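You operate a simulated robot arm through the tools that you are given. There is no shell and no other tool.

You run a simulated robot arm. Do the job below in one go: nothing can be reset, and whatever is moved stays where it is left.

Task
Put one of the job cards from the top of the brown bench in the green tote. Take the grey filter and put it on top of the brown seal carton. Put the tall white cone on the bay six. Take the oil jug and leave it on the top of the green bench. Take the drain cup on the top of the wide bench and put it away on the top of the pipe bench. Put the blue brush on the left bay of the kitting bench away on the white side shelf. Take the blue pad on the packing table and put it away on the front of the bin table. Do these in any order. Set down upright: tall white cone, oil jug, drain cup, blue pad.

It is judged by the outcome, as a careful person would: the job done as asked, and still so three seconds after it is handed in. It fails if anything else is knocked over, pushed out of place, dropped, spilled or broken. Lids that push on must go on centred and level and be pressed home; caps that screw on are set level and turned clockwise until they are tight.

Robot
A 7-joint arm with a two-finger parallel gripper on a trunk, on a base that moves. Base frame: it is fixed to the floor where the robot stands at the start and does not move with it; the origin is under the middle of the robot, x ahead of it, y to its left, z up; the surface under the hand at the start is at about z = 860. Readings come in mm, degrees, newtons and seconds.
With the tool pointing down near the work surface it reaches from about 460 to 920 mm from the robot's upright axis, wherever it stands. Its first joint turns from -115.0 to 115.0 degrees. Places, roughly: bay six (19x33 cm) [-5800, 3540, 900]; blue brush (4x4x12 cm) [-6900, -1100, 900]; blue pad (6x8x8 cm) [-4500, -3100, 900]; drain cup (6x6x8 cm) [-4600, -100, 900]; front of the bin table [-8400, 3800, 800]; green tote [500, -250, 1000]; grey filter (6x6x17 cm) [-3900, -1100, 900]; job card [750, 0, 1000]; oil jug (12x8x12 cm) [-3400, -1100, 700]; seal carton [-3750, -1000, 1000]; tall white cone (8x8x15 cm) [-4000, -1000, 900]; top of the green bench [-2800, -100, 900]; top of the pipe bench (140x24 cm) [540, 2120, 860]; white side shelf (16x27 cm) [-6560, 2640, 840]. Payload 3.91 kg.
The TCP is the grasp point between the finger pads, 30 mm short of the fingertips. In the tool frame z runs along the fingers and y along their closing line. The gripper opens to 110 mm. The fingers are 20 mm wide and 10 mm thick; the gripper's body (48 by 112 mm) begins 55 mm behind the TCP.
Orientation is told as [roll, pitch, yaw] about the base's x, y, z axes, in that order, counted from this pose: with the fingers straight down and closing along the base's y, the tool's x points along the base's -x, its y along +y and its z along -z.

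Tools
- The arm moves only by the tool drive_tool. Its argument "deltas" is a list of rows, each an object of numbers (a shift or turn left out is 0, a gripper value left out holds the last): "dx", "dy", "dz": the shift along the tool's x, y, z in units of 25 mm (1.0 is 25 mm); "wx", "wy", "wz": the turn, a rotation vector about the tool's x, y, z in units of 6 degrees (1.0 is 6 degrees); "hand": the opening, from 0 (shut) to 1 (fully open). In form: [{"dx": .., "dy": .., "dz": .., "wx": .., "wy": .., "wz": .., "hand": ..}, ...]. A call has 1 to 20 rows; each row shifts and turns the commanded pose from where the row before left it, along the tool's axes as they then stand. A call with a number of a shift or a turn outside -1 to 1 is refused whole. A row lasts 0.2 s, in which the tool goes at most 50 mm and 8.6 degrees; a call with a longer step from one row to the next is refused whole, and so is a gripper value outside its range. A pose out of reach is approached as far as the arm can. The call stops where the force on the tool passes 40 N (or 10 N more than at its start, if that is more) or the arm is blocked; 0.2 s more then pass. Each finger travels about 153 mm/s and halts on what it meets, pressing with about 31 N; the grip force reading is that of the motor and also rises with nothing between the fingers. The clock runs only during rows and for 0.2 s after the last one: add rows that do not move to give the fingers time. It gives the time, the measured TCP pose, the force on the tool (base axes), the opening and the grip force at its end, in the units of the frame above (readings bear some noise), with the torque about the TCP (base axes, N m) and any sound that the robot's microphone picked up.
- Cameras (640 x 400 px; columns grow to the right, rows downward): "scene" is now at [220.8, 150.1, 1269]; the picture's right is [-0.71, -0.70, 0.00], its down [-0.31, 0.32, -0.90] and it looks along [0.63, -0.64, -0.45] (base axes); focal length 214 px, centre (320, 200). "wrist" rides on the gripper at [72, 17, -103] in the tool frame; the picture's right is [-0.23, 0.97, 0.00], its down [-0.76, -0.18, -0.62] and it looks along [-0.61, -0.14, 0.78] (tool axes); focal length 222 px, centre (320, 200). There is no depth. A picture from a camera that has moved, and an enlarged one, comes with that camera's place and axes in the base frame and with its lens. The place of the scene camera against the robot may be out by one fixed shift of up to 25 mm in any direction.
- capture(camera): a new picture of that camera. The clock stands still meanwhile.
- raise_lower(by): slides the trunk up (or, below 0, down) by that many mm; the arm and the scene camera ride with it, the base frame stays. It gives what a move gives, with no picture.
- base_move(legs): drives the robot by 1 to 6 legs, each [ahead, left, turn to the left] in mm, mm and degrees, along the robot's own axes; the way and the turn of a leg run together, so that a leg with both is an arc; at most 1500 mm and 180 degrees a leg. The arm and the cameras ride along, it lands a little off, and it stops where it bumps. It gives what a move gives.
- turn_head(pan, tilt): turns the head with the scene camera to pan (to the left, within 80 degrees either way) and tilt (down, from -29 to 69), counted from straight ahead of the robot. It gives what a move gives.
- close_up(camera, box): a new picture of the part [left, top, right, bottom] of that camera's present view, enlarged. The clock stands still meanwhile.
- hand_in(): hands the job in; it is judged then, once.

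Places have to be worked out from the pictures, the camera data and where the tool is seen. Open the gripper and draw the arm clear of the work before you hand the job in, unless the task says otherwise.

The tools are called after "Request:" as name(argument=value, ...) on one line, values as JSON. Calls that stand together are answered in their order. drive_tool: Moves the arm, as the interface text tells. Its arguments: {"type":"object","properties":{"deltas":{"type":"array","items":{"type":"object","properties":{"dx":{"type":"number"},"dy":{"type":"number"},"dz":{"type":"number"},"wx":{"type":"number"},"wy":{"type":"number"},"wz":{"type":"number"},"hand":{"type":"number"}}}}},"required":["deltas"]} The other tools are called the same way: raise_lower (by) moves the trunk up or down; base_move (legs) drives the base; turn_head (pan, tilt) turns the head that bears the scene camera; capture (camera) takes a picture; close_up (camera, box) takes an enlarged picture of a part of a camera's view; hand_in () hands the job in.

At the start:

```text
clock: 0.0
ee_pos: [541.8, -125.9, 1271.3]
ee_rot: [0.0, -0.1, 0.0]
wrist_force: [0.1, -0.4, -0.1]
torque: [-0.02, 0.01, 0.0]
finger_gap: 109.9
finger_force: 0.0
trunk travel left (down, up): [-600.0, 390.0]
robot x, y, heading: [-1.0, -2.9, 0.2]
head pan, tilt (commanded): [-45.6, 26.4]
```

scene: 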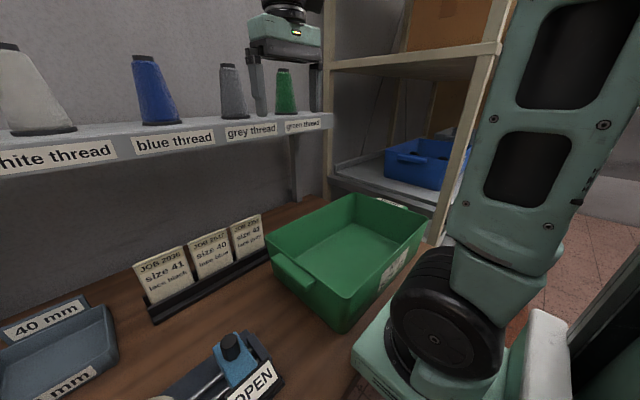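
wrist: 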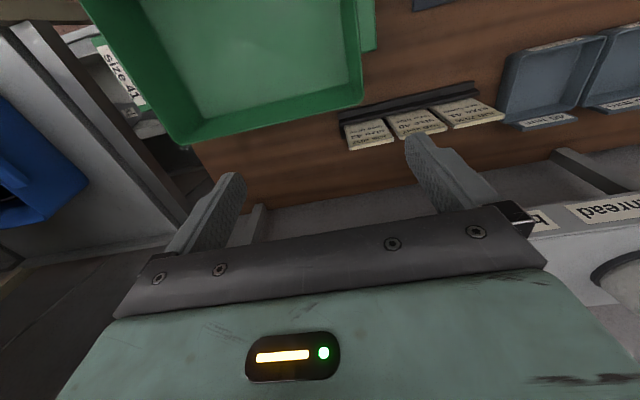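

I begin by looking closer at the cards and tote in the present views.

Request:
close_up(camera="scene", box=[120, 180, 440, 380])

Request:
close_up(camera="wrist", box=[320, 60, 640, 260])

```text
2.00 times, centred on (280, 280) of scene
camera zoom: at [220.8, 150.1, 1269.0], right [-0.71, -0.7, 0.0], down [-0.31, 0.32, -0.9], along [0.63, -0.64, -0.45], focal length 429 px, centre (400, 40)
```

zoom: 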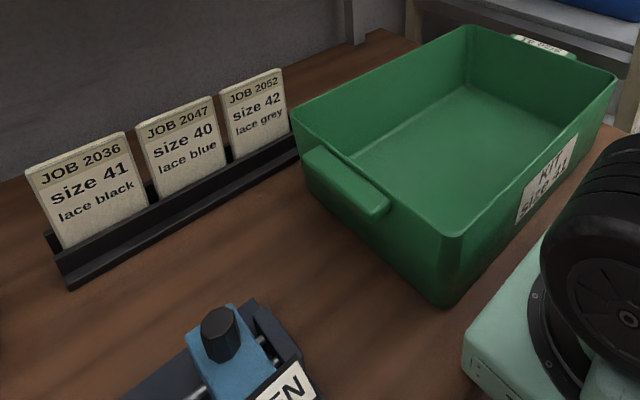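

```text
2.00 times, centred on (480, 160) of wrist
camera zoom: at [469.3, -108.7, 1373.7], right [0.23, 0.97, 0.0], down [0.76, -0.18, 0.62], along [0.61, -0.14, -0.78], focal length 444 px, centre (0, 280)
```

zoom: 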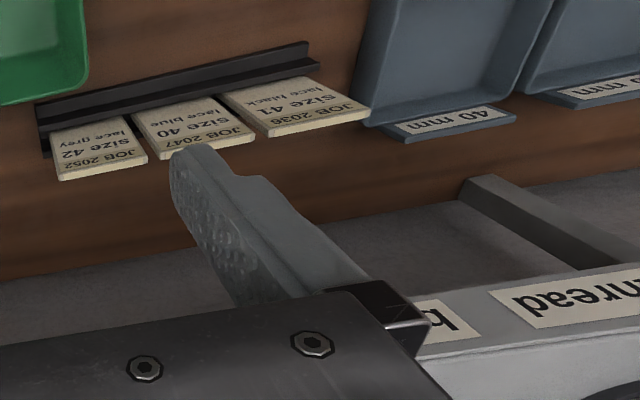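

The tote reads "KIT size 41", so the matching card is JOB 2036 (size 41), at about x 668, y 93–177, top z≈980. I look around with the head to understand the shelf above the bench and the surroundings.

Request:
turn_head(pan=0, tilt=25)

Request:
capture(camera="scene")

Request:
turn_head(pan=70, tilt=15)

Request:
capture(camera="scene")

```text
clock: 1.1
ee_pos: [540.8, -126.2, 1271.7]
ee_rot: [0.0, 0.1, 0.0]
wrist_force: [-0.2, -0.4, -0.6]
torque: [0.0, 0.03, -0.02]
finger_gap: 109.8
finger_force: 0.1
trunk travel left (down, up): [-600.0, 390.0]
robot x, y, heading: [0.4, -0.2, -0.3]
head pan, tilt (commanded): [0.0, 25.0]
```

```text
taken
camera scene: at [248.7, 215.5, 1271.4], right [0.0, -1.0, 0.0], down [-0.42, 0.0, -0.91], along [0.91, 0.0, -0.42], focal length 214 px, centre (320, 200)
```

scene: 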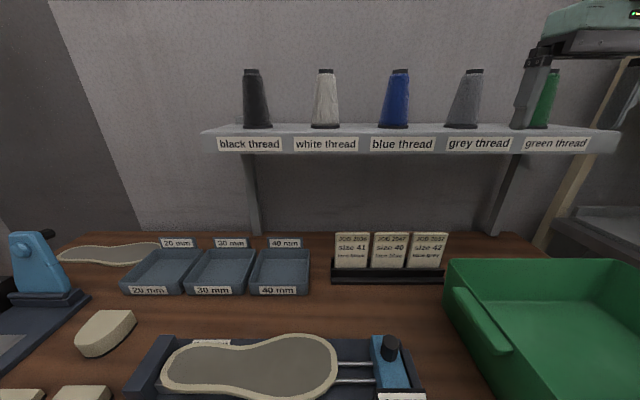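

```text
clock: 2.5
ee_pos: [541.0, -125.1, 1272.1]
ee_rot: [0.1, 0.0, 0.0]
wrist_force: [-0.5, 0.2, 0.8]
torque: [0.03, 0.01, 0.01]
finger_gap: 110.1
finger_force: 0.2
trunk travel left (down, up): [-600.0, 390.0]
robot x, y, heading: [-0.9, 0.4, 0.0]
head pan, tilt (commanded): [70.0, 15.0]
```

```text
taken
camera scene: at [188.6, 303.3, 1287.6], right [0.94, -0.34, 0.0], down [-0.09, -0.24, -0.97], along [0.33, 0.91, -0.26], focal length 214 px, centre (320, 200)
```

scene: 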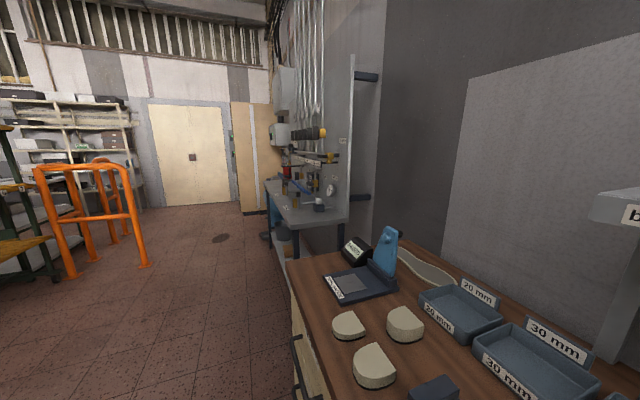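

The cards lean in a rack under the thread shelf (shelf front about x 735, z≈1160–1200). I turn the tool so the fingers close along x, and narrow the gripper, to look at the card with the wrist camera.

Request:
drive_tool(deltas=[{"wz": -1, "hand": 0.5}, {"wz": -1}, {"wz": -1}, {"wz": -1}, {"wz": -1}, {"wz": -1}, {"wz": -1}, {"wz": -1}, {"wz": -1}, {"wz": -1}, {"wz": -1}, {"wz": -1}, {"wz": -1}, {"wz": -1}, {"wz": -1}])

Request:
capture(camera="wrist")

```text
clock: 5.7
ee_pos: [540.9, -125.6, 1272.0]
ee_rot: [-0.1, 0.1, 90.1]
wrist_force: [-0.7, 0.5, 0.1]
torque: [-0.02, -0.02, 0.01]
finger_gap: 55.0
finger_force: 0.1
trunk travel left (down, up): [-600.0, 390.0]
robot x, y, heading: [-0.6, 1.1, -0.2]
head pan, tilt (commanded): [70.0, 15.0]
```

```text
taken
camera wrist: at [525.1, -197.9, 1373.8], right [-0.97, 0.23, 0.0], down [0.18, 0.76, 0.62], along [0.14, 0.61, -0.78], focal length 222 px, centre (320, 200)
```

wrist: 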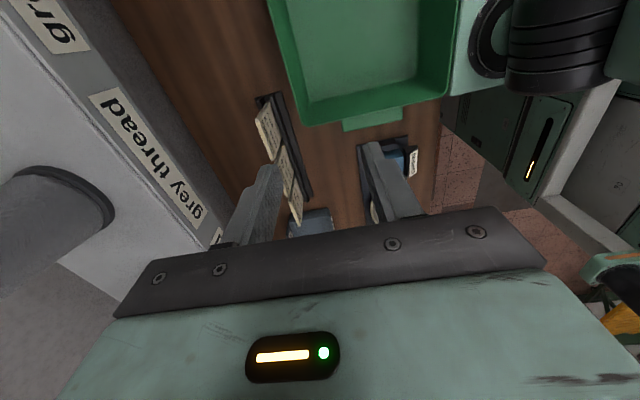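

The shelf front appears at x≈715–735 near z 1175. I move over in front of the card at a safe distance from the shelf and look again.

Request:
drive_tool(deltas=[{"dx": -0.95, "dy": -0.15, "dz": 0.33}, {"dx": -0.95, "dy": -0.15, "dz": 0.33}, {"dx": -0.95, "dy": -0.15, "dz": 0.33}, {"dx": -0.95, "dy": -0.15, "dz": 0.33}, {"dx": -0.95, "dy": -0.15, "dz": 0.33}, {"dx": -0.95, "dy": -0.15, "dz": 0.33}, {"dx": -0.95, "dy": -0.15, "dz": 0.33}, {"dx": -0.95, "dy": -0.15, "dz": 0.33}, {"dx": -0.95, "dy": -0.15, "dz": 0.33}])

Request:
turn_head(pan=-20, tilt=25)

Request:
capture(camera="wrist")

Request:
capture(camera="scene")

```text
clock: 7.7
ee_pos: [575.1, 88.5, 1198.3]
ee_rot: [0.1, 0.0, 90.1]
wrist_force: [-0.3, 0.5, 0.9]
torque: [0.0, -0.02, 0.01]
finger_gap: 55.0
finger_force: 0.0
trunk travel left (down, up): [-600.0, 390.0]
robot x, y, heading: [3.1, 3.8, -0.2]
head pan, tilt (commanded): [70.0, 15.0]
```

```text
clock: 9.4
ee_pos: [573.6, 88.2, 1197.8]
ee_rot: [0.0, 0.1, 89.9]
wrist_force: [-0.7, -0.3, -0.2]
torque: [0.02, 0.03, 0.0]
finger_gap: 54.8
finger_force: 0.0
trunk travel left (down, up): [-600.0, 390.0]
robot x, y, heading: [3.1, 0.7, -0.1]
head pan, tilt (commanded): [-20.0, 25.0]
```

```text
taken
camera wrist: at [558.8, 16.0, 1300.3], right [-0.97, 0.23, 0.0], down [0.18, 0.76, 0.62], along [0.14, 0.61, -0.78], focal length 222 px, centre (320, 200)
```

wrist: 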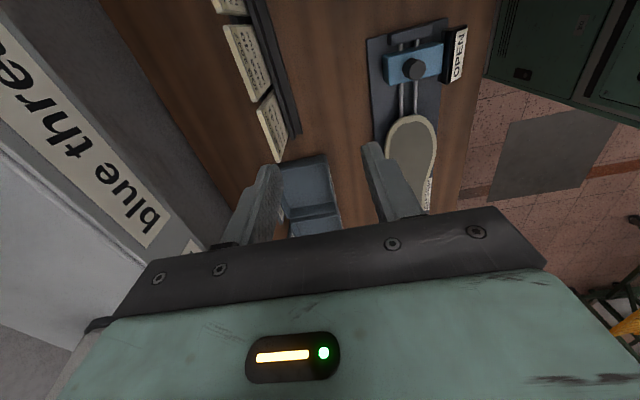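

```text
taken
camera scene: at [243.2, 184.1, 1271.4], right [-0.34, -0.94, 0.0], down [-0.4, 0.14, -0.91], along [0.85, -0.31, -0.42], focal length 214 px, centre (320, 200)
```

scene: 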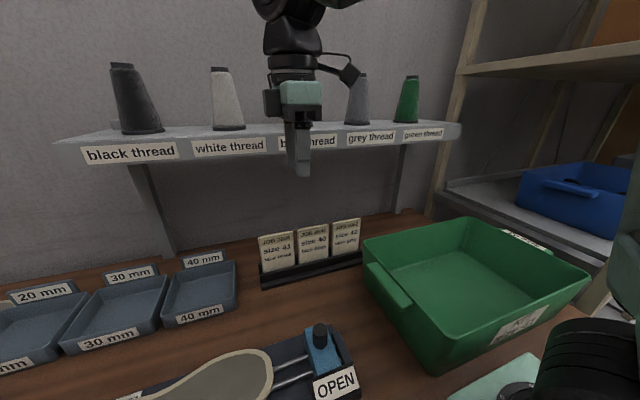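

Request:
close_up(camera="wrist", box=[160, 0, 400, 150])

Request:
close_up(camera="wrist", box=[220, 80, 348, 160])

Request:
close_up(camera="scene", box=[230, 180, 390, 280])

```text
2.67 times, centred on (280, 75) of wrist
camera zoom: at [558.8, 16.0, 1300.3], right [-0.97, 0.23, 0.0], down [0.18, 0.76, 0.62], along [0.14, 0.61, -0.78], focal length 592 px, centre (427, 533)
```

zoom: 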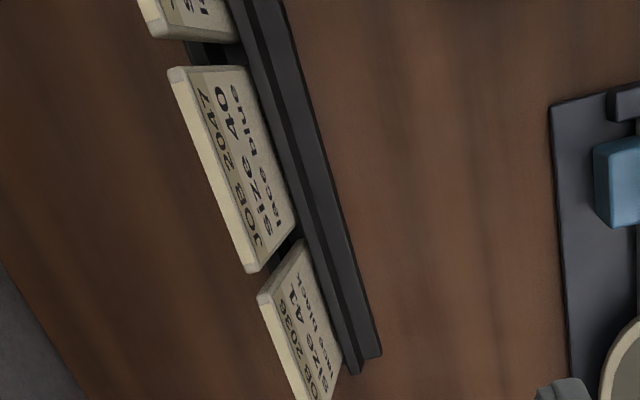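

```text
5.00 times, centred on (284, 120) of wrist
camera zoom: at [558.8, 16.0, 1300.3], right [-0.97, 0.23, 0.0], down [0.18, 0.76, 0.62], along [0.14, 0.61, -0.78], focal length 1111 px, centre (500, 600)
```

zoom: 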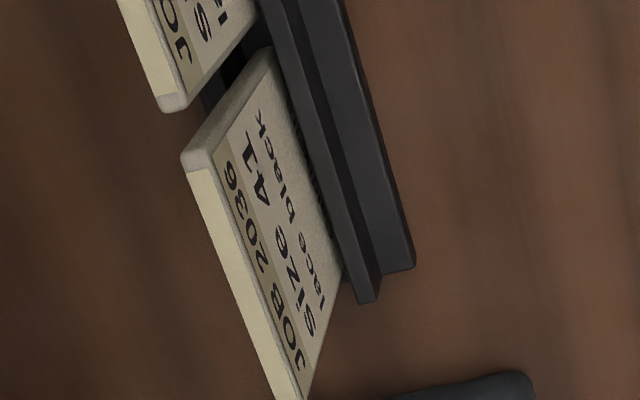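

```text
4.00 times, centred on (310, 230) of scene
camera zoom: at [243.2, 184.1, 1271.4], right [-0.34, -0.94, 0.0], down [-0.4, 0.14, -0.91], along [0.85, -0.31, -0.42], focal length 858 px, centre (360, 80)
```

zoom: 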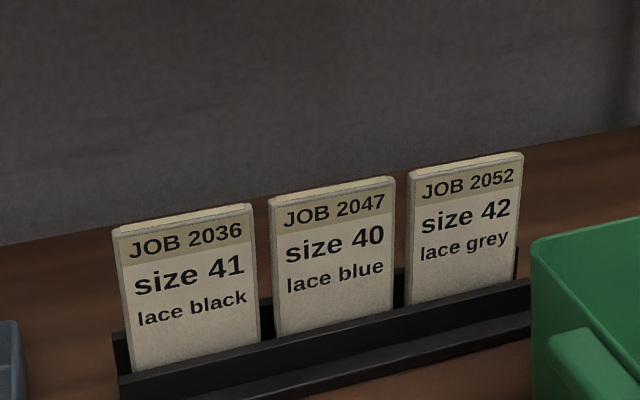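

The card leans only about 6–8°, top at x≈664, z≈980, thickness ~8 mm. I check the wrist's size against the shelf front before lowering beneath it.

Request:
turn_head(pan=-15, tilt=5)

Request:
capture(camera="scene")

Request:
close_up(camera="scene", box=[200, 60, 440, 210])

```text
clock: 10.2
ee_pos: [575.5, 88.0, 1199.4]
ee_rot: [0.0, 0.0, 89.9]
wrist_force: [0.5, 0.9, 0.1]
torque: [-0.01, -0.01, -0.01]
finger_gap: 54.9
finger_force: 0.1
trunk travel left (down, up): [-600.0, 390.0]
robot x, y, heading: [1.6, -1.2, -0.1]
head pan, tilt (commanded): [-15.0, 5.0]
```

```text
taken
camera scene: at [245.3, 191.8, 1303.7], right [-0.26, -0.97, 0.0], down [-0.09, 0.02, -1.0], along [0.96, -0.26, -0.09], focal length 214 px, centre (320, 200)
```

scene: 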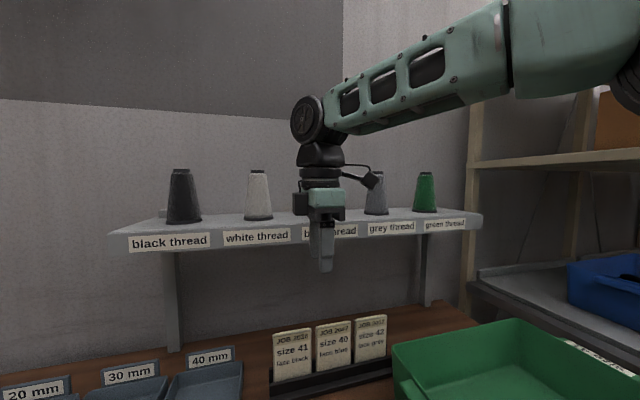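

```text
2.67 times, centred on (320, 135) of scene
camera zoom: at [245.3, 191.8, 1303.7], right [-0.26, -0.97, 0.0], down [-0.09, 0.02, -1.0], along [0.96, -0.26, -0.09], focal length 572 px, centre (320, 373)
```

zoom: 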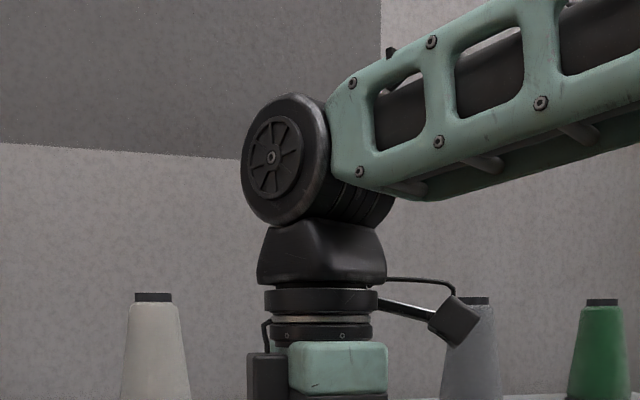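

The hub of the last joint is about 40 mm in radius, roughly 205 mm behind the TCP. I shift to the card's y and re-measure the shelf edge by parallax.

Request:
drive_tool(deltas=[{"dx": -0.9}, {"dx": -0.9}, {}])

Request:
close_up(camera="wrist", box=[0, 0, 320, 200])

Request:
close_up(camera="wrist", box=[0, 100, 320, 300])

```text
clock: 11.0
ee_pos: [574.9, 134.1, 1198.3]
ee_rot: [0.0, 0.0, 90.0]
wrist_force: [-0.4, 0.3, 0.5]
torque: [0.01, 0.01, 0.02]
finger_gap: 54.8
finger_force: 0.1
trunk travel left (down, up): [-600.0, 390.0]
robot x, y, heading: [-3.9, 2.1, -0.0]
head pan, tilt (commanded): [-15.0, 5.0]
```

```text
2.00 times, centred on (160, 100) of wrist
camera zoom: at [558.6, 62.0, 1300.5], right [-0.97, 0.23, 0.0], down [0.18, 0.76, 0.62], along [0.14, 0.61, -0.78], focal length 444 px, centre (640, 400)
```

zoom: 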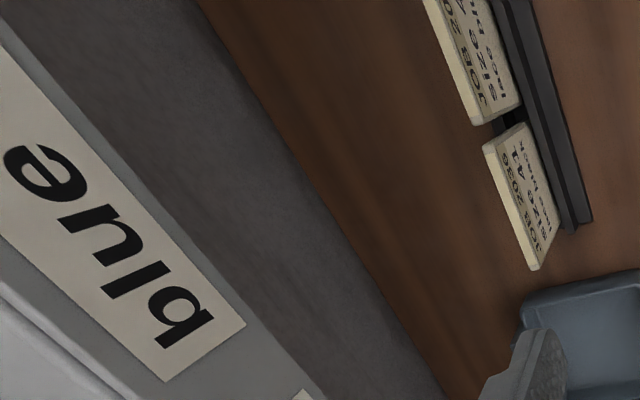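

```text
2.00 times, centred on (160, 200) of wrist
camera zoom: at [558.6, 62.0, 1300.5], right [-0.97, 0.23, 0.0], down [0.18, 0.76, 0.62], along [0.14, 0.61, -0.78], focal length 444 px, centre (640, 200)
```

zoom: 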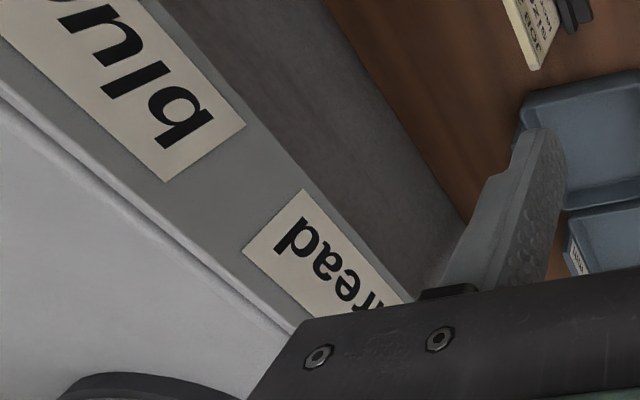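

Parallax gives the shelf front at x≈698, z 1162–1215, and the card top centre at about (664, 133, 980). I tilt the tool about 8° so the wrist stays clear of the shelf, then descend in front of the card.

Request:
drive_tool(deltas=[{"wx": 0.7}, {"wx": 0.7}, {"dy": 0.03, "dz": 0.79}, {"dy": 0.03, "dz": 0.79}, {"dy": 0.03, "dz": 0.79}, {"dy": 0.03, "dz": 0.79}, {"dy": 0.03, "dz": 0.79}, {"dy": 0.03, "dz": 0.79}, {"dy": 0.03, "dz": 0.79}, {}])

Request:
turn_head(pan=-15, tilt=20)

Request:
capture(camera="scene")

Request:
capture(camera="wrist")

```text
clock: 13.2
ee_pos: [589.9, 134.4, 1059.6]
ee_rot: [-8.4, -0.1, 89.9]
wrist_force: [0.3, 0.6, -0.6]
torque: [-0.02, -0.01, -0.02]
finger_gap: 55.1
finger_force: 0.1
trunk travel left (down, up): [-600.0, 390.0]
robot x, y, heading: [-2.3, -1.6, 0.1]
head pan, tilt (commanded): [-15.0, 5.0]
```

```text
clock: 14.0
ee_pos: [590.1, 134.0, 1060.3]
ee_rot: [-8.4, 0.0, 90.1]
wrist_force: [-0.9, -0.2, -0.2]
torque: [-0.02, 0.0, 0.0]
finger_gap: 55.1
finger_force: 0.2
trunk travel left (down, up): [-600.0, 390.0]
robot x, y, heading: [-1.0, -2.3, 0.1]
head pan, tilt (commanded): [-15.0, 20.0]
```

```text
taken
camera scene: at [246.5, 191.5, 1279.5], right [-0.26, -0.97, 0.0], down [-0.33, 0.09, -0.94], along [0.91, -0.24, -0.34], focal length 214 px, centre (320, 200)
```

scene: 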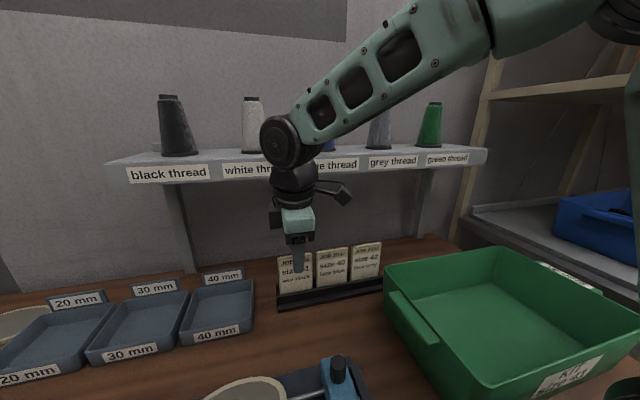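

```text
taken
camera wrist: at [558.6, 61.8, 1158.6], right [-0.96, 0.23, -0.14], down [0.08, 0.76, 0.64], along [0.25, 0.61, -0.75], focal length 222 px, centre (320, 200)
```

wrist: 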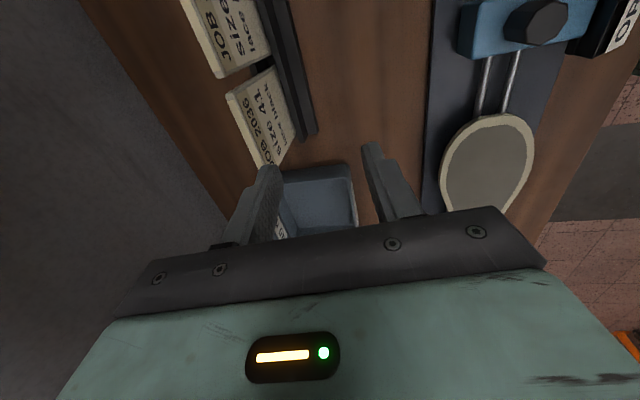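

Request:
close_up(camera="wrist", box=[200, 50, 360, 150])

```text
4.00 times, centred on (280, 100) of wrist
camera zoom: at [558.6, 61.8, 1158.6], right [-0.96, 0.23, -0.14], down [0.08, 0.76, 0.64], along [0.25, 0.61, -0.75], focal length 888 px, centre (480, 600)
```

zoom: 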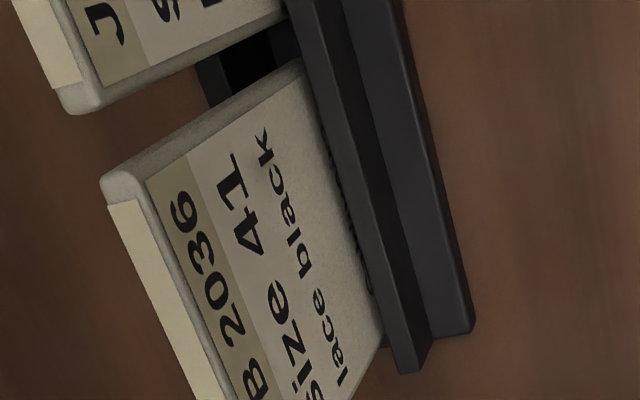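

The card's top centre sits near (666, 131, 980), with the gripper plane tilt OK. I move over the card with fingertips still ~30 mm above it.

Request:
drive_tool(deltas=[{"dy": -0.7, "dz": 0.3}, {"dy": -0.7, "dz": 0.3}, {"dy": -0.7, "dz": 0.3}, {"dy": -0.7, "dz": 0.3}, {}])

Request:
capture(camera="wrist")

Request:
close_up(camera="scene", box=[200, 100, 440, 250])

```text
clock: 15.2
ee_pos: [662.7, 134.0, 1039.3]
ee_rot: [-8.4, 0.0, 90.0]
wrist_force: [1.3, 0.6, 0.2]
torque: [-0.04, 0.01, 0.0]
finger_gap: 55.1
finger_force: 0.1
trunk travel left (down, up): [-600.0, 390.0]
robot x, y, heading: [1.0, 0.9, 0.1]
head pan, tilt (commanded): [-15.0, 20.0]
```

```text
taken
camera wrist: at [632.8, 61.6, 1138.3], right [-0.96, 0.23, -0.14], down [0.08, 0.76, 0.64], along [0.25, 0.61, -0.75], focal length 222 px, centre (320, 200)
```

wrist: 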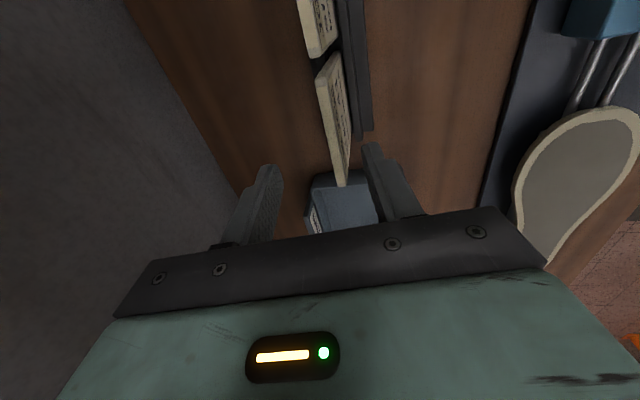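

```text
2.67 times, centred on (320, 175) of scene
camera zoom: at [246.5, 191.5, 1279.4], right [-0.26, -0.97, 0.0], down [-0.33, 0.09, -0.94], along [0.91, -0.24, -0.34], focal length 572 px, centre (320, 267)
```

zoom: 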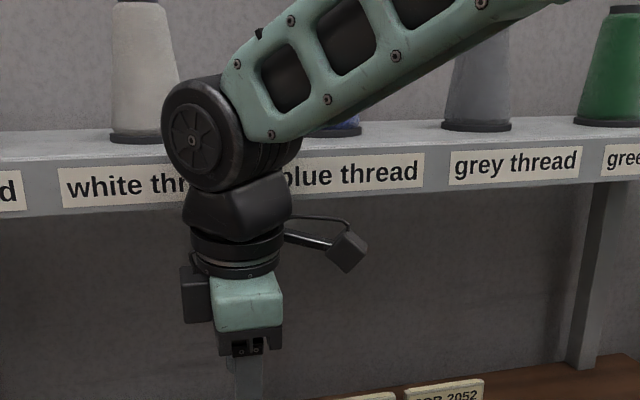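

The card lies between the fingers' planes and the wrist is clear of the shelf. I lower straight down so the tips overlap the card by ~33 mm.

Request:
drive_tool(deltas=[{"dy": 0.07, "dz": 0.63}, {"dy": 0.07, "dz": 0.63}, {"dy": 0.07, "dz": 0.63}, {"dy": 0.07, "dz": 0.63}, {}])

Request:
capture(camera="wrist")

Request:
capture(camera="scene")

```text
clock: 16.4
ee_pos: [664.8, 132.8, 977.2]
ee_rot: [-8.5, 0.0, 90.0]
wrist_force: [-0.5, -0.9, 0.3]
torque: [-0.01, -0.02, 0.02]
finger_gap: 54.9
finger_force: 0.1
trunk travel left (down, up): [-600.0, 390.0]
robot x, y, heading: [0.8, -0.6, 0.2]
head pan, tilt (commanded): [-15.0, 20.0]
```

```text
taken
camera wrist: at [634.4, 61.4, 1075.2], right [-0.96, 0.23, -0.14], down [0.08, 0.76, 0.64], along [0.25, 0.61, -0.75], focal length 222 px, centre (320, 200)
```

wrist: 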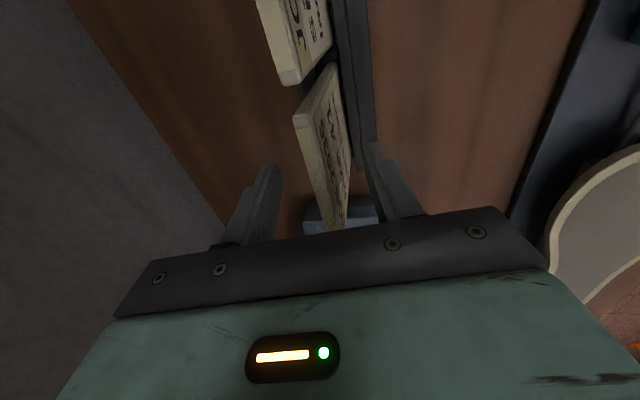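

```text
taken
camera scene: at [246.5, 191.5, 1279.4], right [-0.26, -0.97, 0.0], down [-0.33, 0.09, -0.94], along [0.91, -0.24, -0.34], focal length 214 px, centre (320, 200)
```

scene: 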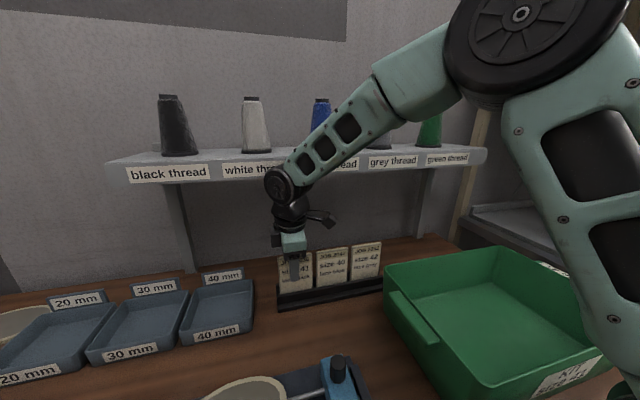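

The card is centred between the fingers with no contact. I close gradually on it.

Request:
drive_tool(deltas=[{"hand": 0.35}, {"hand": 0.25}, {"hand": 0.18}, {"hand": 0.12}, {"hand": 0.06}, {"hand": 0.0}, {}, {}])

Request:
capture(camera="wrist")

Request:
capture(camera="scene")

```text
clock: 18.2
ee_pos: [663.7, 133.4, 976.8]
ee_rot: [-8.3, 0.1, 90.1]
wrist_force: [-23.7, 0.6, -3.4]
torque: [0.07, 1.69, -0.23]
finger_gap: 13.5
finger_force: 31.0
trunk travel left (down, up): [-600.0, 390.0]
robot x, y, heading: [-0.3, -1.7, -0.1]
head pan, tilt (commanded): [-15.0, 20.0]
```

```text
taken
camera wrist: at [632.9, 61.7, 1075.2], right [-0.96, 0.23, -0.14], down [0.09, 0.76, 0.64], along [0.25, 0.61, -0.75], focal length 222 px, centre (320, 200)
```

wrist: 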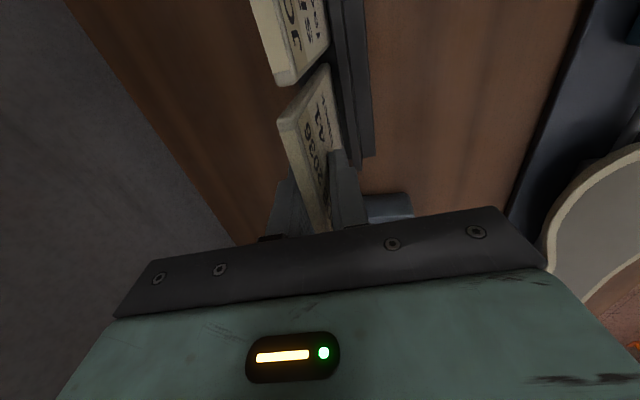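

```text
taken
camera scene: at [245.5, 191.5, 1279.5], right [-0.26, -0.97, 0.0], down [-0.33, 0.09, -0.94], along [0.91, -0.24, -0.34], focal length 214 px, centre (320, 200)
```

scene: 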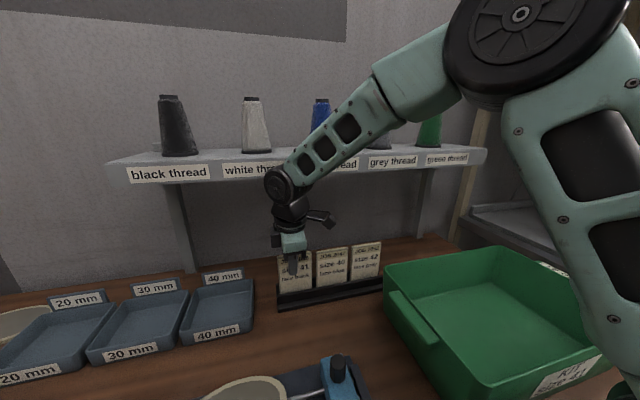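

The grip holds (gap 13.5) but the card pushes the tool in −x with 24 N, so the hand sits a touch too far forward. I ease back ~2 mm and read the force.

Request:
drive_tool(deltas=[{"dy": 0.06}, {"dy": 0.04}, {}])

```text
clock: 19.0
ee_pos: [663.9, 134.4, 977.5]
ee_rot: [-8.4, -0.1, 89.9]
wrist_force: [-16.2, 1.1, -2.5]
torque: [0.2, 1.54, -0.25]
finger_gap: 13.0
finger_force: 31.1
trunk travel left (down, up): [-600.0, 390.0]
robot x, y, heading: [-2.4, 2.7, 0.2]
head pan, tilt (commanded): [-15.0, 20.0]
```

Force dropped to 16 N; I ease back a few mm more.

Request:
drive_tool(deltas=[{"dy": 0.08}, {"dy": 0.08}, {}])

Request:
close_up(camera="scene", box=[230, 220, 390, 320])

Request:
close_up(camera="wrist", box=[220, 40, 460, 240])

```text
clock: 19.8
ee_pos: [658.2, 134.0, 976.5]
ee_rot: [-8.4, 0.0, 90.0]
wrist_force: [-15.1, 2.4, 3.7]
torque: [0.08, 1.56, -0.26]
finger_gap: 10.8
finger_force: 31.0
trunk travel left (down, up): [-600.0, 390.0]
robot x, y, heading: [1.6, 2.3, 0.1]
head pan, tilt (commanded): [-15.0, 20.0]
```

```text
4.00 times, centred on (310, 270) of scene
camera zoom: at [245.8, 191.5, 1279.6], right [-0.26, -0.97, 0.0], down [-0.33, 0.09, -0.94], along [0.91, -0.24, -0.34], focal length 858 px, centre (360, -80)
```

zoom: 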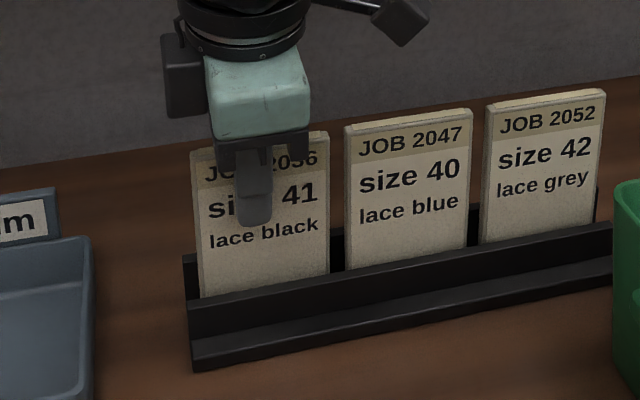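

```text
2.00 times, centred on (340, 140) of wrist
camera zoom: at [627.4, 61.2, 1074.8], right [-0.96, 0.23, -0.14], down [0.08, 0.76, 0.64], along [0.25, 0.61, -0.75], focal length 444 px, centre (280, 320)
```

zoom: 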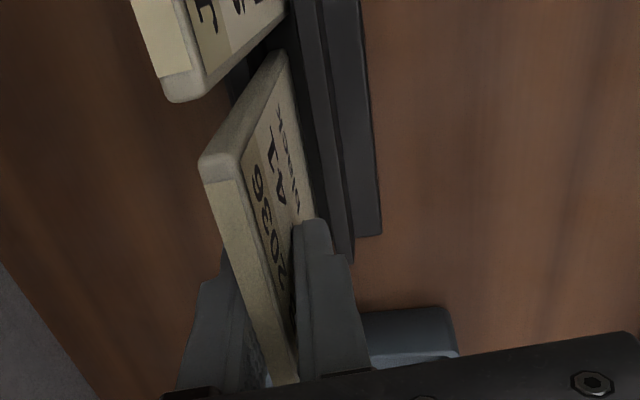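

The gap has closed to 10.8 and the card is nearly aligned with the pads; finger overlap looks good. I lift straight up slowly.

Request:
drive_tool(deltas=[{"dy": -0.03, "dz": -0.2}, {"dy": -0.03, "dz": -0.2}, {"dy": -0.03, "dz": -0.2}, {"dy": -0.03, "dz": -0.2}])

Request:
close_up(camera="scene", box=[230, 220, 390, 320])

```text
clock: 20.8
ee_pos: [659.1, 133.8, 996.3]
ee_rot: [-8.4, 0.2, 89.9]
wrist_force: [-14.4, 0.1, -4.9]
torque: [0.06, 1.56, -0.22]
finger_gap: 11.3
finger_force: 30.8
trunk travel left (down, up): [-600.0, 390.0]
robot x, y, heading: [4.2, 2.2, 0.1]
head pan, tilt (commanded): [-15.0, 20.0]
```

```text
4.00 times, centred on (310, 270) of scene
camera zoom: at [246.1, 191.5, 1279.5], right [-0.26, -0.97, 0.0], down [-0.33, 0.09, -0.94], along [0.91, -0.24, -0.34], focal length 858 px, centre (360, -80)
```

zoom: 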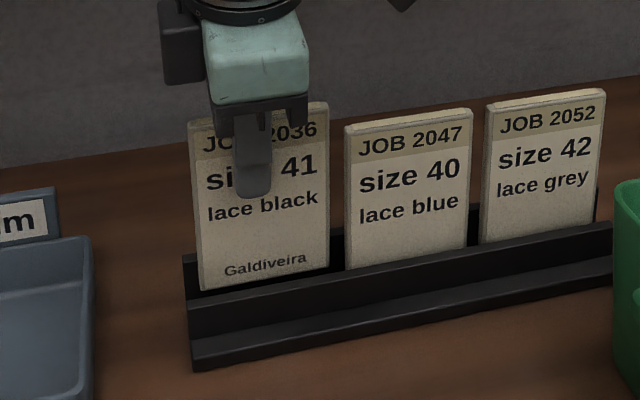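

The card is rising with the hand and the rack stays. I keep lifting until it clears the rack.

Request:
drive_tool(deltas=[{"dy": -0.03, "dz": -0.2}, {"dy": -0.03, "dz": -0.2}, {"dy": -0.03, "dz": -0.2}, {"dy": -0.03, "dz": -0.2}, {"dy": -0.03, "dz": -0.2}])

Request:
close_up(camera="scene", box=[230, 200, 390, 320])

```text
clock: 22.0
ee_pos: [660.6, 132.9, 1022.5]
ee_rot: [-8.5, 0.0, 90.0]
wrist_force: [-0.3, -0.1, -0.9]
torque: [-0.02, -0.01, -0.01]
finger_gap: 6.9
finger_force: 31.3
trunk travel left (down, up): [-600.0, 390.0]
robot x, y, heading: [0.4, -1.5, -0.3]
head pan, tilt (commanded): [-15.0, 20.0]
```

```text
3.33 times, centred on (310, 260) of scene
camera zoom: at [246.8, 191.5, 1279.5], right [-0.26, -0.97, 0.0], down [-0.33, 0.09, -0.94], along [0.91, -0.24, -0.34], focal length 715 px, centre (353, 0)
```

zoom: 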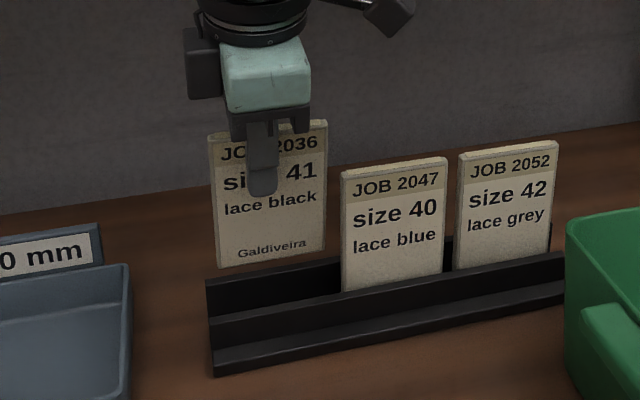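

The card is free (forces zero, gap 6.9 mm). I lift back away from the shelf and carry it over the tote, whose centre I judge at about (472, −230), rim z≈960.

Request:
drive_tool(deltas=[{"dy": 0.38, "dz": -0.7}, {"dy": 0.38, "dz": -0.7}, {"dy": 0.38, "dz": -0.7}, {"dy": 0.38, "dz": -0.7}, {"dy": 0.38, "dz": -0.7}])

Request:
drive_tool(deltas=[{"dx": 0.9, "dy": 0.31, "dz": -0.05}, {"dx": 0.9, "dy": 0.31, "dz": -0.05}, {"dx": 0.9, "dy": 0.31, "dz": -0.05}, {"dx": 0.9, "dy": 0.31, "dz": -0.05}, {"dx": 0.9, "dy": 0.31, "dz": -0.05}, {"dx": 0.9, "dy": 0.31, "dz": -0.05}, {"dx": 0.9, "dy": 0.31, "dz": -0.05}, {"dx": 0.9, "dy": 0.31, "dz": -0.05}, {"dx": 0.9, "dy": 0.31, "dz": -0.05}, {"dx": 0.9, "dy": 0.31, "dz": -0.05}, {"dx": 0.9, "dy": 0.31, "dz": -0.05}, {"dx": 0.9, "dy": 0.31, "dz": -0.05}, {"dx": 0.9, "dy": 0.31, "dz": -0.05}, {"dx": 0.9, "dy": 0.31, "dz": -0.05}, {"dx": 0.9, "dy": 0.31, "dz": -0.05}, {"dx": 0.9, "dy": 0.31, "dz": -0.05}, {}])

Request:
turn_head(pan=-50, tilt=30)

Request:
capture(camera="scene")

Request:
capture(camera="wrist")

```text
clock: 23.2
ee_pos: [599.2, 134.1, 1101.1]
ee_rot: [-8.4, 0.1, 90.0]
wrist_force: [0.8, 0.3, -0.1]
torque: [0.03, 0.05, -0.01]
finger_gap: 7.2
finger_force: 31.1
trunk travel left (down, up): [-600.0, 390.0]
robot x, y, heading: [1.9, 0.4, 0.2]
head pan, tilt (commanded): [-15.0, 20.0]
```

```text
clock: 26.8
ee_pos: [473.6, -226.4, 1101.6]
ee_rot: [-8.2, 0.0, 90.0]
wrist_force: [0.5, 0.1, -0.5]
torque: [0.0, -0.01, 0.02]
finger_gap: 7.3
finger_force: 31.0
trunk travel left (down, up): [-600.0, 390.0]
robot x, y, heading: [-1.3, 1.4, -0.1]
head pan, tilt (commanded): [-15.0, 20.0]
```

```text
clock: 27.8
ee_pos: [473.4, -226.5, 1101.5]
ee_rot: [-8.4, 0.0, 90.0]
wrist_force: [-1.2, 0.0, 0.2]
torque: [-0.02, 0.01, 0.0]
finger_gap: 7.2
finger_force: 31.3
trunk travel left (down, up): [-600.0, 390.0]
robot x, y, heading: [-2.0, -0.1, 0.1]
head pan, tilt (commanded): [-50.0, 30.0]
```

```text
taken
camera scene: at [214.7, 146.3, 1263.4], right [-0.77, -0.64, 0.0], down [-0.32, 0.38, -0.87], along [0.56, -0.66, -0.5], focal length 214 px, centre (320, 200)
```

scene: 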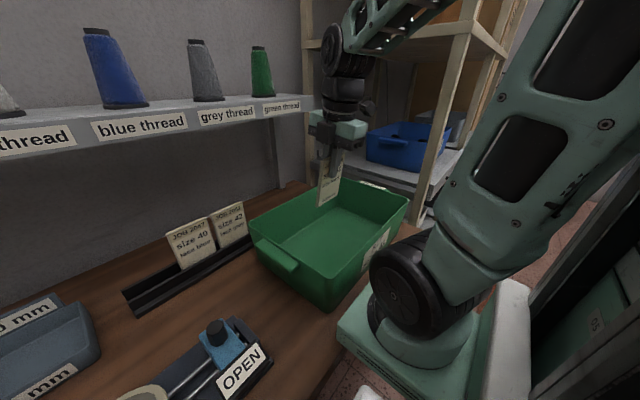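

```text
taken
camera wrist: at [442.3, -299.0, 1200.2], right [-0.96, 0.23, -0.14], down [0.08, 0.76, 0.64], along [0.25, 0.61, -0.75], focal length 222 px, centre (320, 200)
```

wrist: 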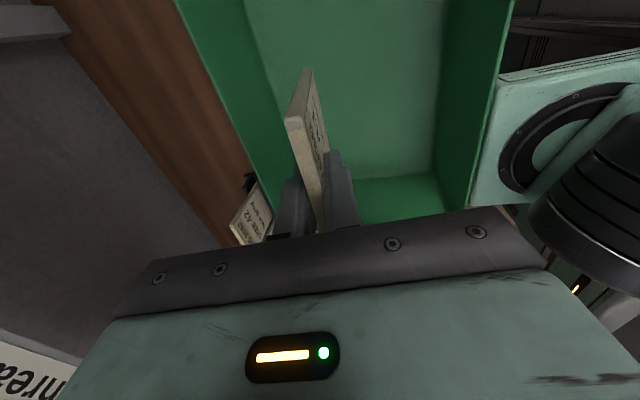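

The card hangs over the tote floor, well inside. I tilt it about 16° the other way so it will lie down in a known direction, then lower it to near the floor.

Request:
drive_tool(deltas=[{"wx": -1}, {"wx": -1}, {"wx": -1}, {"wx": -1}, {"dy": -0.31, "dz": 0.72}, {"dy": -0.31, "dz": 0.72}, {"dy": -0.31, "dz": 0.72}, {"dy": -0.31, "dz": 0.72}, {"dy": -0.31, "dz": 0.72}, {"dy": -0.31, "dz": 0.72}, {}])

Request:
capture(camera="wrist")

Request:
close_up(camera="scene", box=[200, 100, 440, 320])

```text
clock: 30.2
ee_pos: [489.5, -226.9, 985.6]
ee_rot: [15.5, 0.2, 90.1]
wrist_force: [0.4, 0.8, -0.7]
torque: [0.01, 0.03, 0.0]
finger_gap: 7.1
finger_force: 31.2
trunk travel left (down, up): [-600.0, 390.0]
robot x, y, heading: [2.7, -3.7, 0.1]
head pan, tilt (commanded): [-50.0, 30.0]
```

```text
taken
camera wrist: at [502.1, -298.9, 1088.2], right [-0.94, 0.23, 0.26], down [0.34, 0.76, 0.55], along [-0.07, 0.61, -0.79], focal length 222 px, centre (320, 200)
```

wrist: 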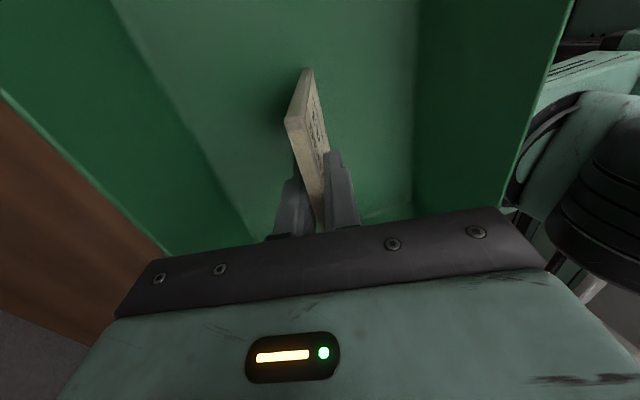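

```text
1.82 times, centred on (320, 210) of scene
camera zoom: at [214.7, 146.3, 1263.4], right [-0.77, -0.64, 0.0], down [-0.32, 0.38, -0.87], along [0.56, -0.66, -0.5], focal length 390 px, centre (320, 182)
```

zoom: 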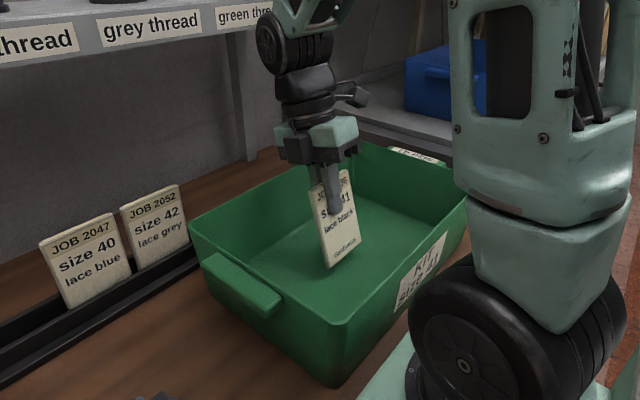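

The card is inside the tote just above the floor. I lower in small steps until contact shows.

Request:
drive_tool(deltas=[{"dy": -0.043, "dz": 0.154}, {"dy": -0.043, "dz": 0.154}, {}])

Request:
drive_tool(deltas=[{"dy": -0.043, "dz": 0.154}, {}])

```text
clock: 31.0
ee_pos: [488.8, -227.0, 977.7]
ee_rot: [15.6, 0.0, 90.1]
wrist_force: [-1.1, 0.4, 0.4]
torque: [-0.02, 0.01, 0.02]
finger_gap: 7.1
finger_force: 31.2
trunk travel left (down, up): [-600.0, 390.0]
robot x, y, heading: [0.1, 1.7, -0.1]
head pan, tilt (commanded): [-50.0, 30.0]
```

```text
clock: 31.6
ee_pos: [488.8, -227.0, 973.0]
ee_rot: [15.6, -0.1, 90.1]
wrist_force: [-0.5, 0.0, 0.2]
torque: [0.05, 0.0, 0.0]
finger_gap: 7.2
finger_force: 31.1
trunk travel left (down, up): [-600.0, 390.0]
robot x, y, heading: [3.2, 2.7, -0.1]
head pan, tilt (commanded): [-50.0, 30.0]
```

Request:
drive_tool(deltas=[{"dy": -0.043, "dz": 0.154}, {"dy": -0.043, "dz": 0.154}, {}])

Request:
drive_tool(deltas=[{"dy": -0.032, "dz": 0.115}, {}])

Request:
close_up(camera="scene", box=[260, 150, 400, 280])

```text
clock: 32.4
ee_pos: [490.3, -226.8, 966.9]
ee_rot: [15.5, 0.1, 90.0]
wrist_force: [2.3, -0.3, 22.5]
torque: [0.22, 0.28, 0.01]
finger_gap: 7.0
finger_force: 31.0
trunk travel left (down, up): [-600.0, 390.0]
robot x, y, heading: [1.6, -1.3, -0.2]
head pan, tilt (commanded): [-50.0, 30.0]
```

```text
clock: 33.0
ee_pos: [488.7, -226.7, 963.6]
ee_rot: [15.6, 0.2, 90.0]
wrist_force: [2.6, -1.2, 37.6]
torque: [0.11, 0.73, 0.06]
finger_gap: 7.3
finger_force: 31.2
trunk travel left (down, up): [-600.0, 390.0]
robot x, y, heading: [-1.1, 2.7, 0.0]
head pan, tilt (commanded): [-50.0, 30.0]
```

```text
3.08 times, centred on (330, 215) of scene
camera zoom: at [213.9, 146.6, 1263.8], right [-0.77, -0.64, 0.0], down [-0.32, 0.38, -0.87], along [0.56, -0.66, -0.5], focal length 660 px, centre (289, 154)
```

zoom: 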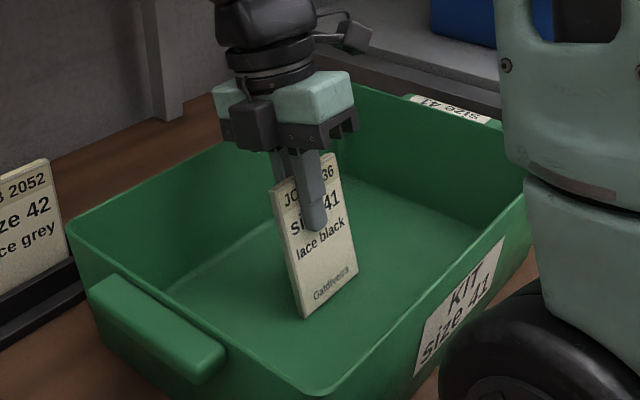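

Contact is felt (38 N), so I back off a few mm, then open and withdraw along the tool axis.

Request:
drive_tool(deltas=[{"dy": 0.05, "dz": -0.18}, {}, {"hand": 0.15}, {"hand": 0.3}, {}, {}])

Request:
capture(camera="wrist")

```text
clock: 34.4
ee_pos: [489.1, -227.7, 967.2]
ee_rot: [15.4, 0.0, 90.1]
wrist_force: [0.1, 0.4, -0.5]
torque: [-0.02, 0.01, 0.0]
finger_gap: 33.1
finger_force: 0.1
trunk travel left (down, up): [-600.0, 390.0]
robot x, y, heading: [-2.0, 0.2, -0.0]
head pan, tilt (commanded): [-50.0, 30.0]
```

```text
taken
camera wrist: at [501.9, -299.3, 1069.5], right [-0.94, 0.23, 0.26], down [0.34, 0.76, 0.55], along [-0.07, 0.61, -0.79], focal length 222 px, centre (320, 200)
```

wrist: 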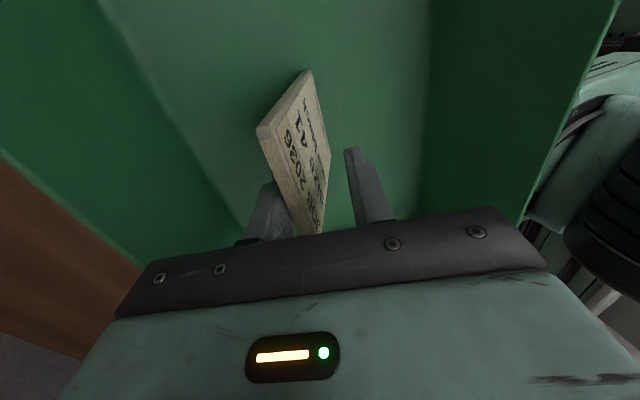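

The card leans on the back finger. I withdraw, moving a bit +x so the card eases down, and check.

Request:
drive_tool(deltas=[{"dy": -0.5, "dz": -0.2, "hand": 0.45}, {"dy": -0.5, "dz": -0.3}, {"dy": -0.2, "dz": -0.8}, {"dz": -1}, {"dz": -1}, {"dz": -1}, {"dz": -1}, {"dz": -1}, {"dz": -1}])

Request:
capture(camera="wrist")

Request:
capture(camera="scene")

```text
clock: 36.4
ee_pos: [567.6, -226.8, 1135.6]
ee_rot: [15.6, 0.0, 90.0]
wrist_force: [0.5, 0.2, 0.7]
torque: [0.03, 0.0, -0.01]
finger_gap: 49.6
finger_force: 0.0
trunk travel left (down, up): [-600.0, 390.0]
robot x, y, heading: [0.3, -1.2, -0.1]
head pan, tilt (commanded): [-50.0, 30.0]
```

```text
taken
camera wrist: at [579.9, -298.6, 1238.2], right [-0.94, 0.23, 0.26], down [0.34, 0.76, 0.55], along [-0.07, 0.61, -0.79], focal length 222 px, centre (320, 200)
```

wrist: 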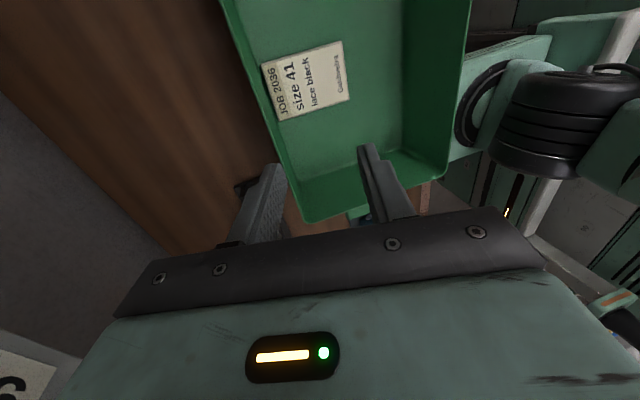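

```text
taken
camera scene: at [214.7, 146.2, 1263.4], right [-0.77, -0.64, 0.0], down [-0.32, 0.38, -0.87], along [0.56, -0.66, -0.5], focal length 214 px, centre (320, 200)
```

scene: 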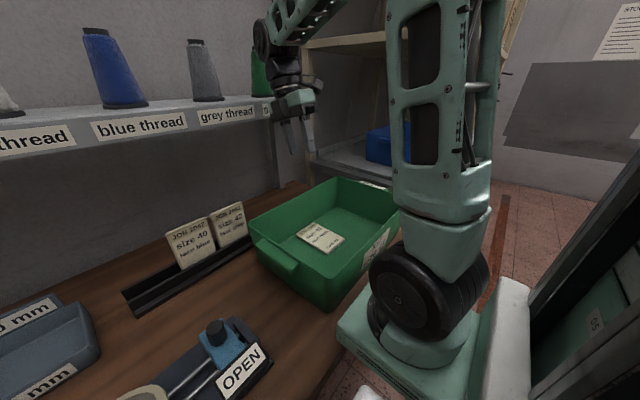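

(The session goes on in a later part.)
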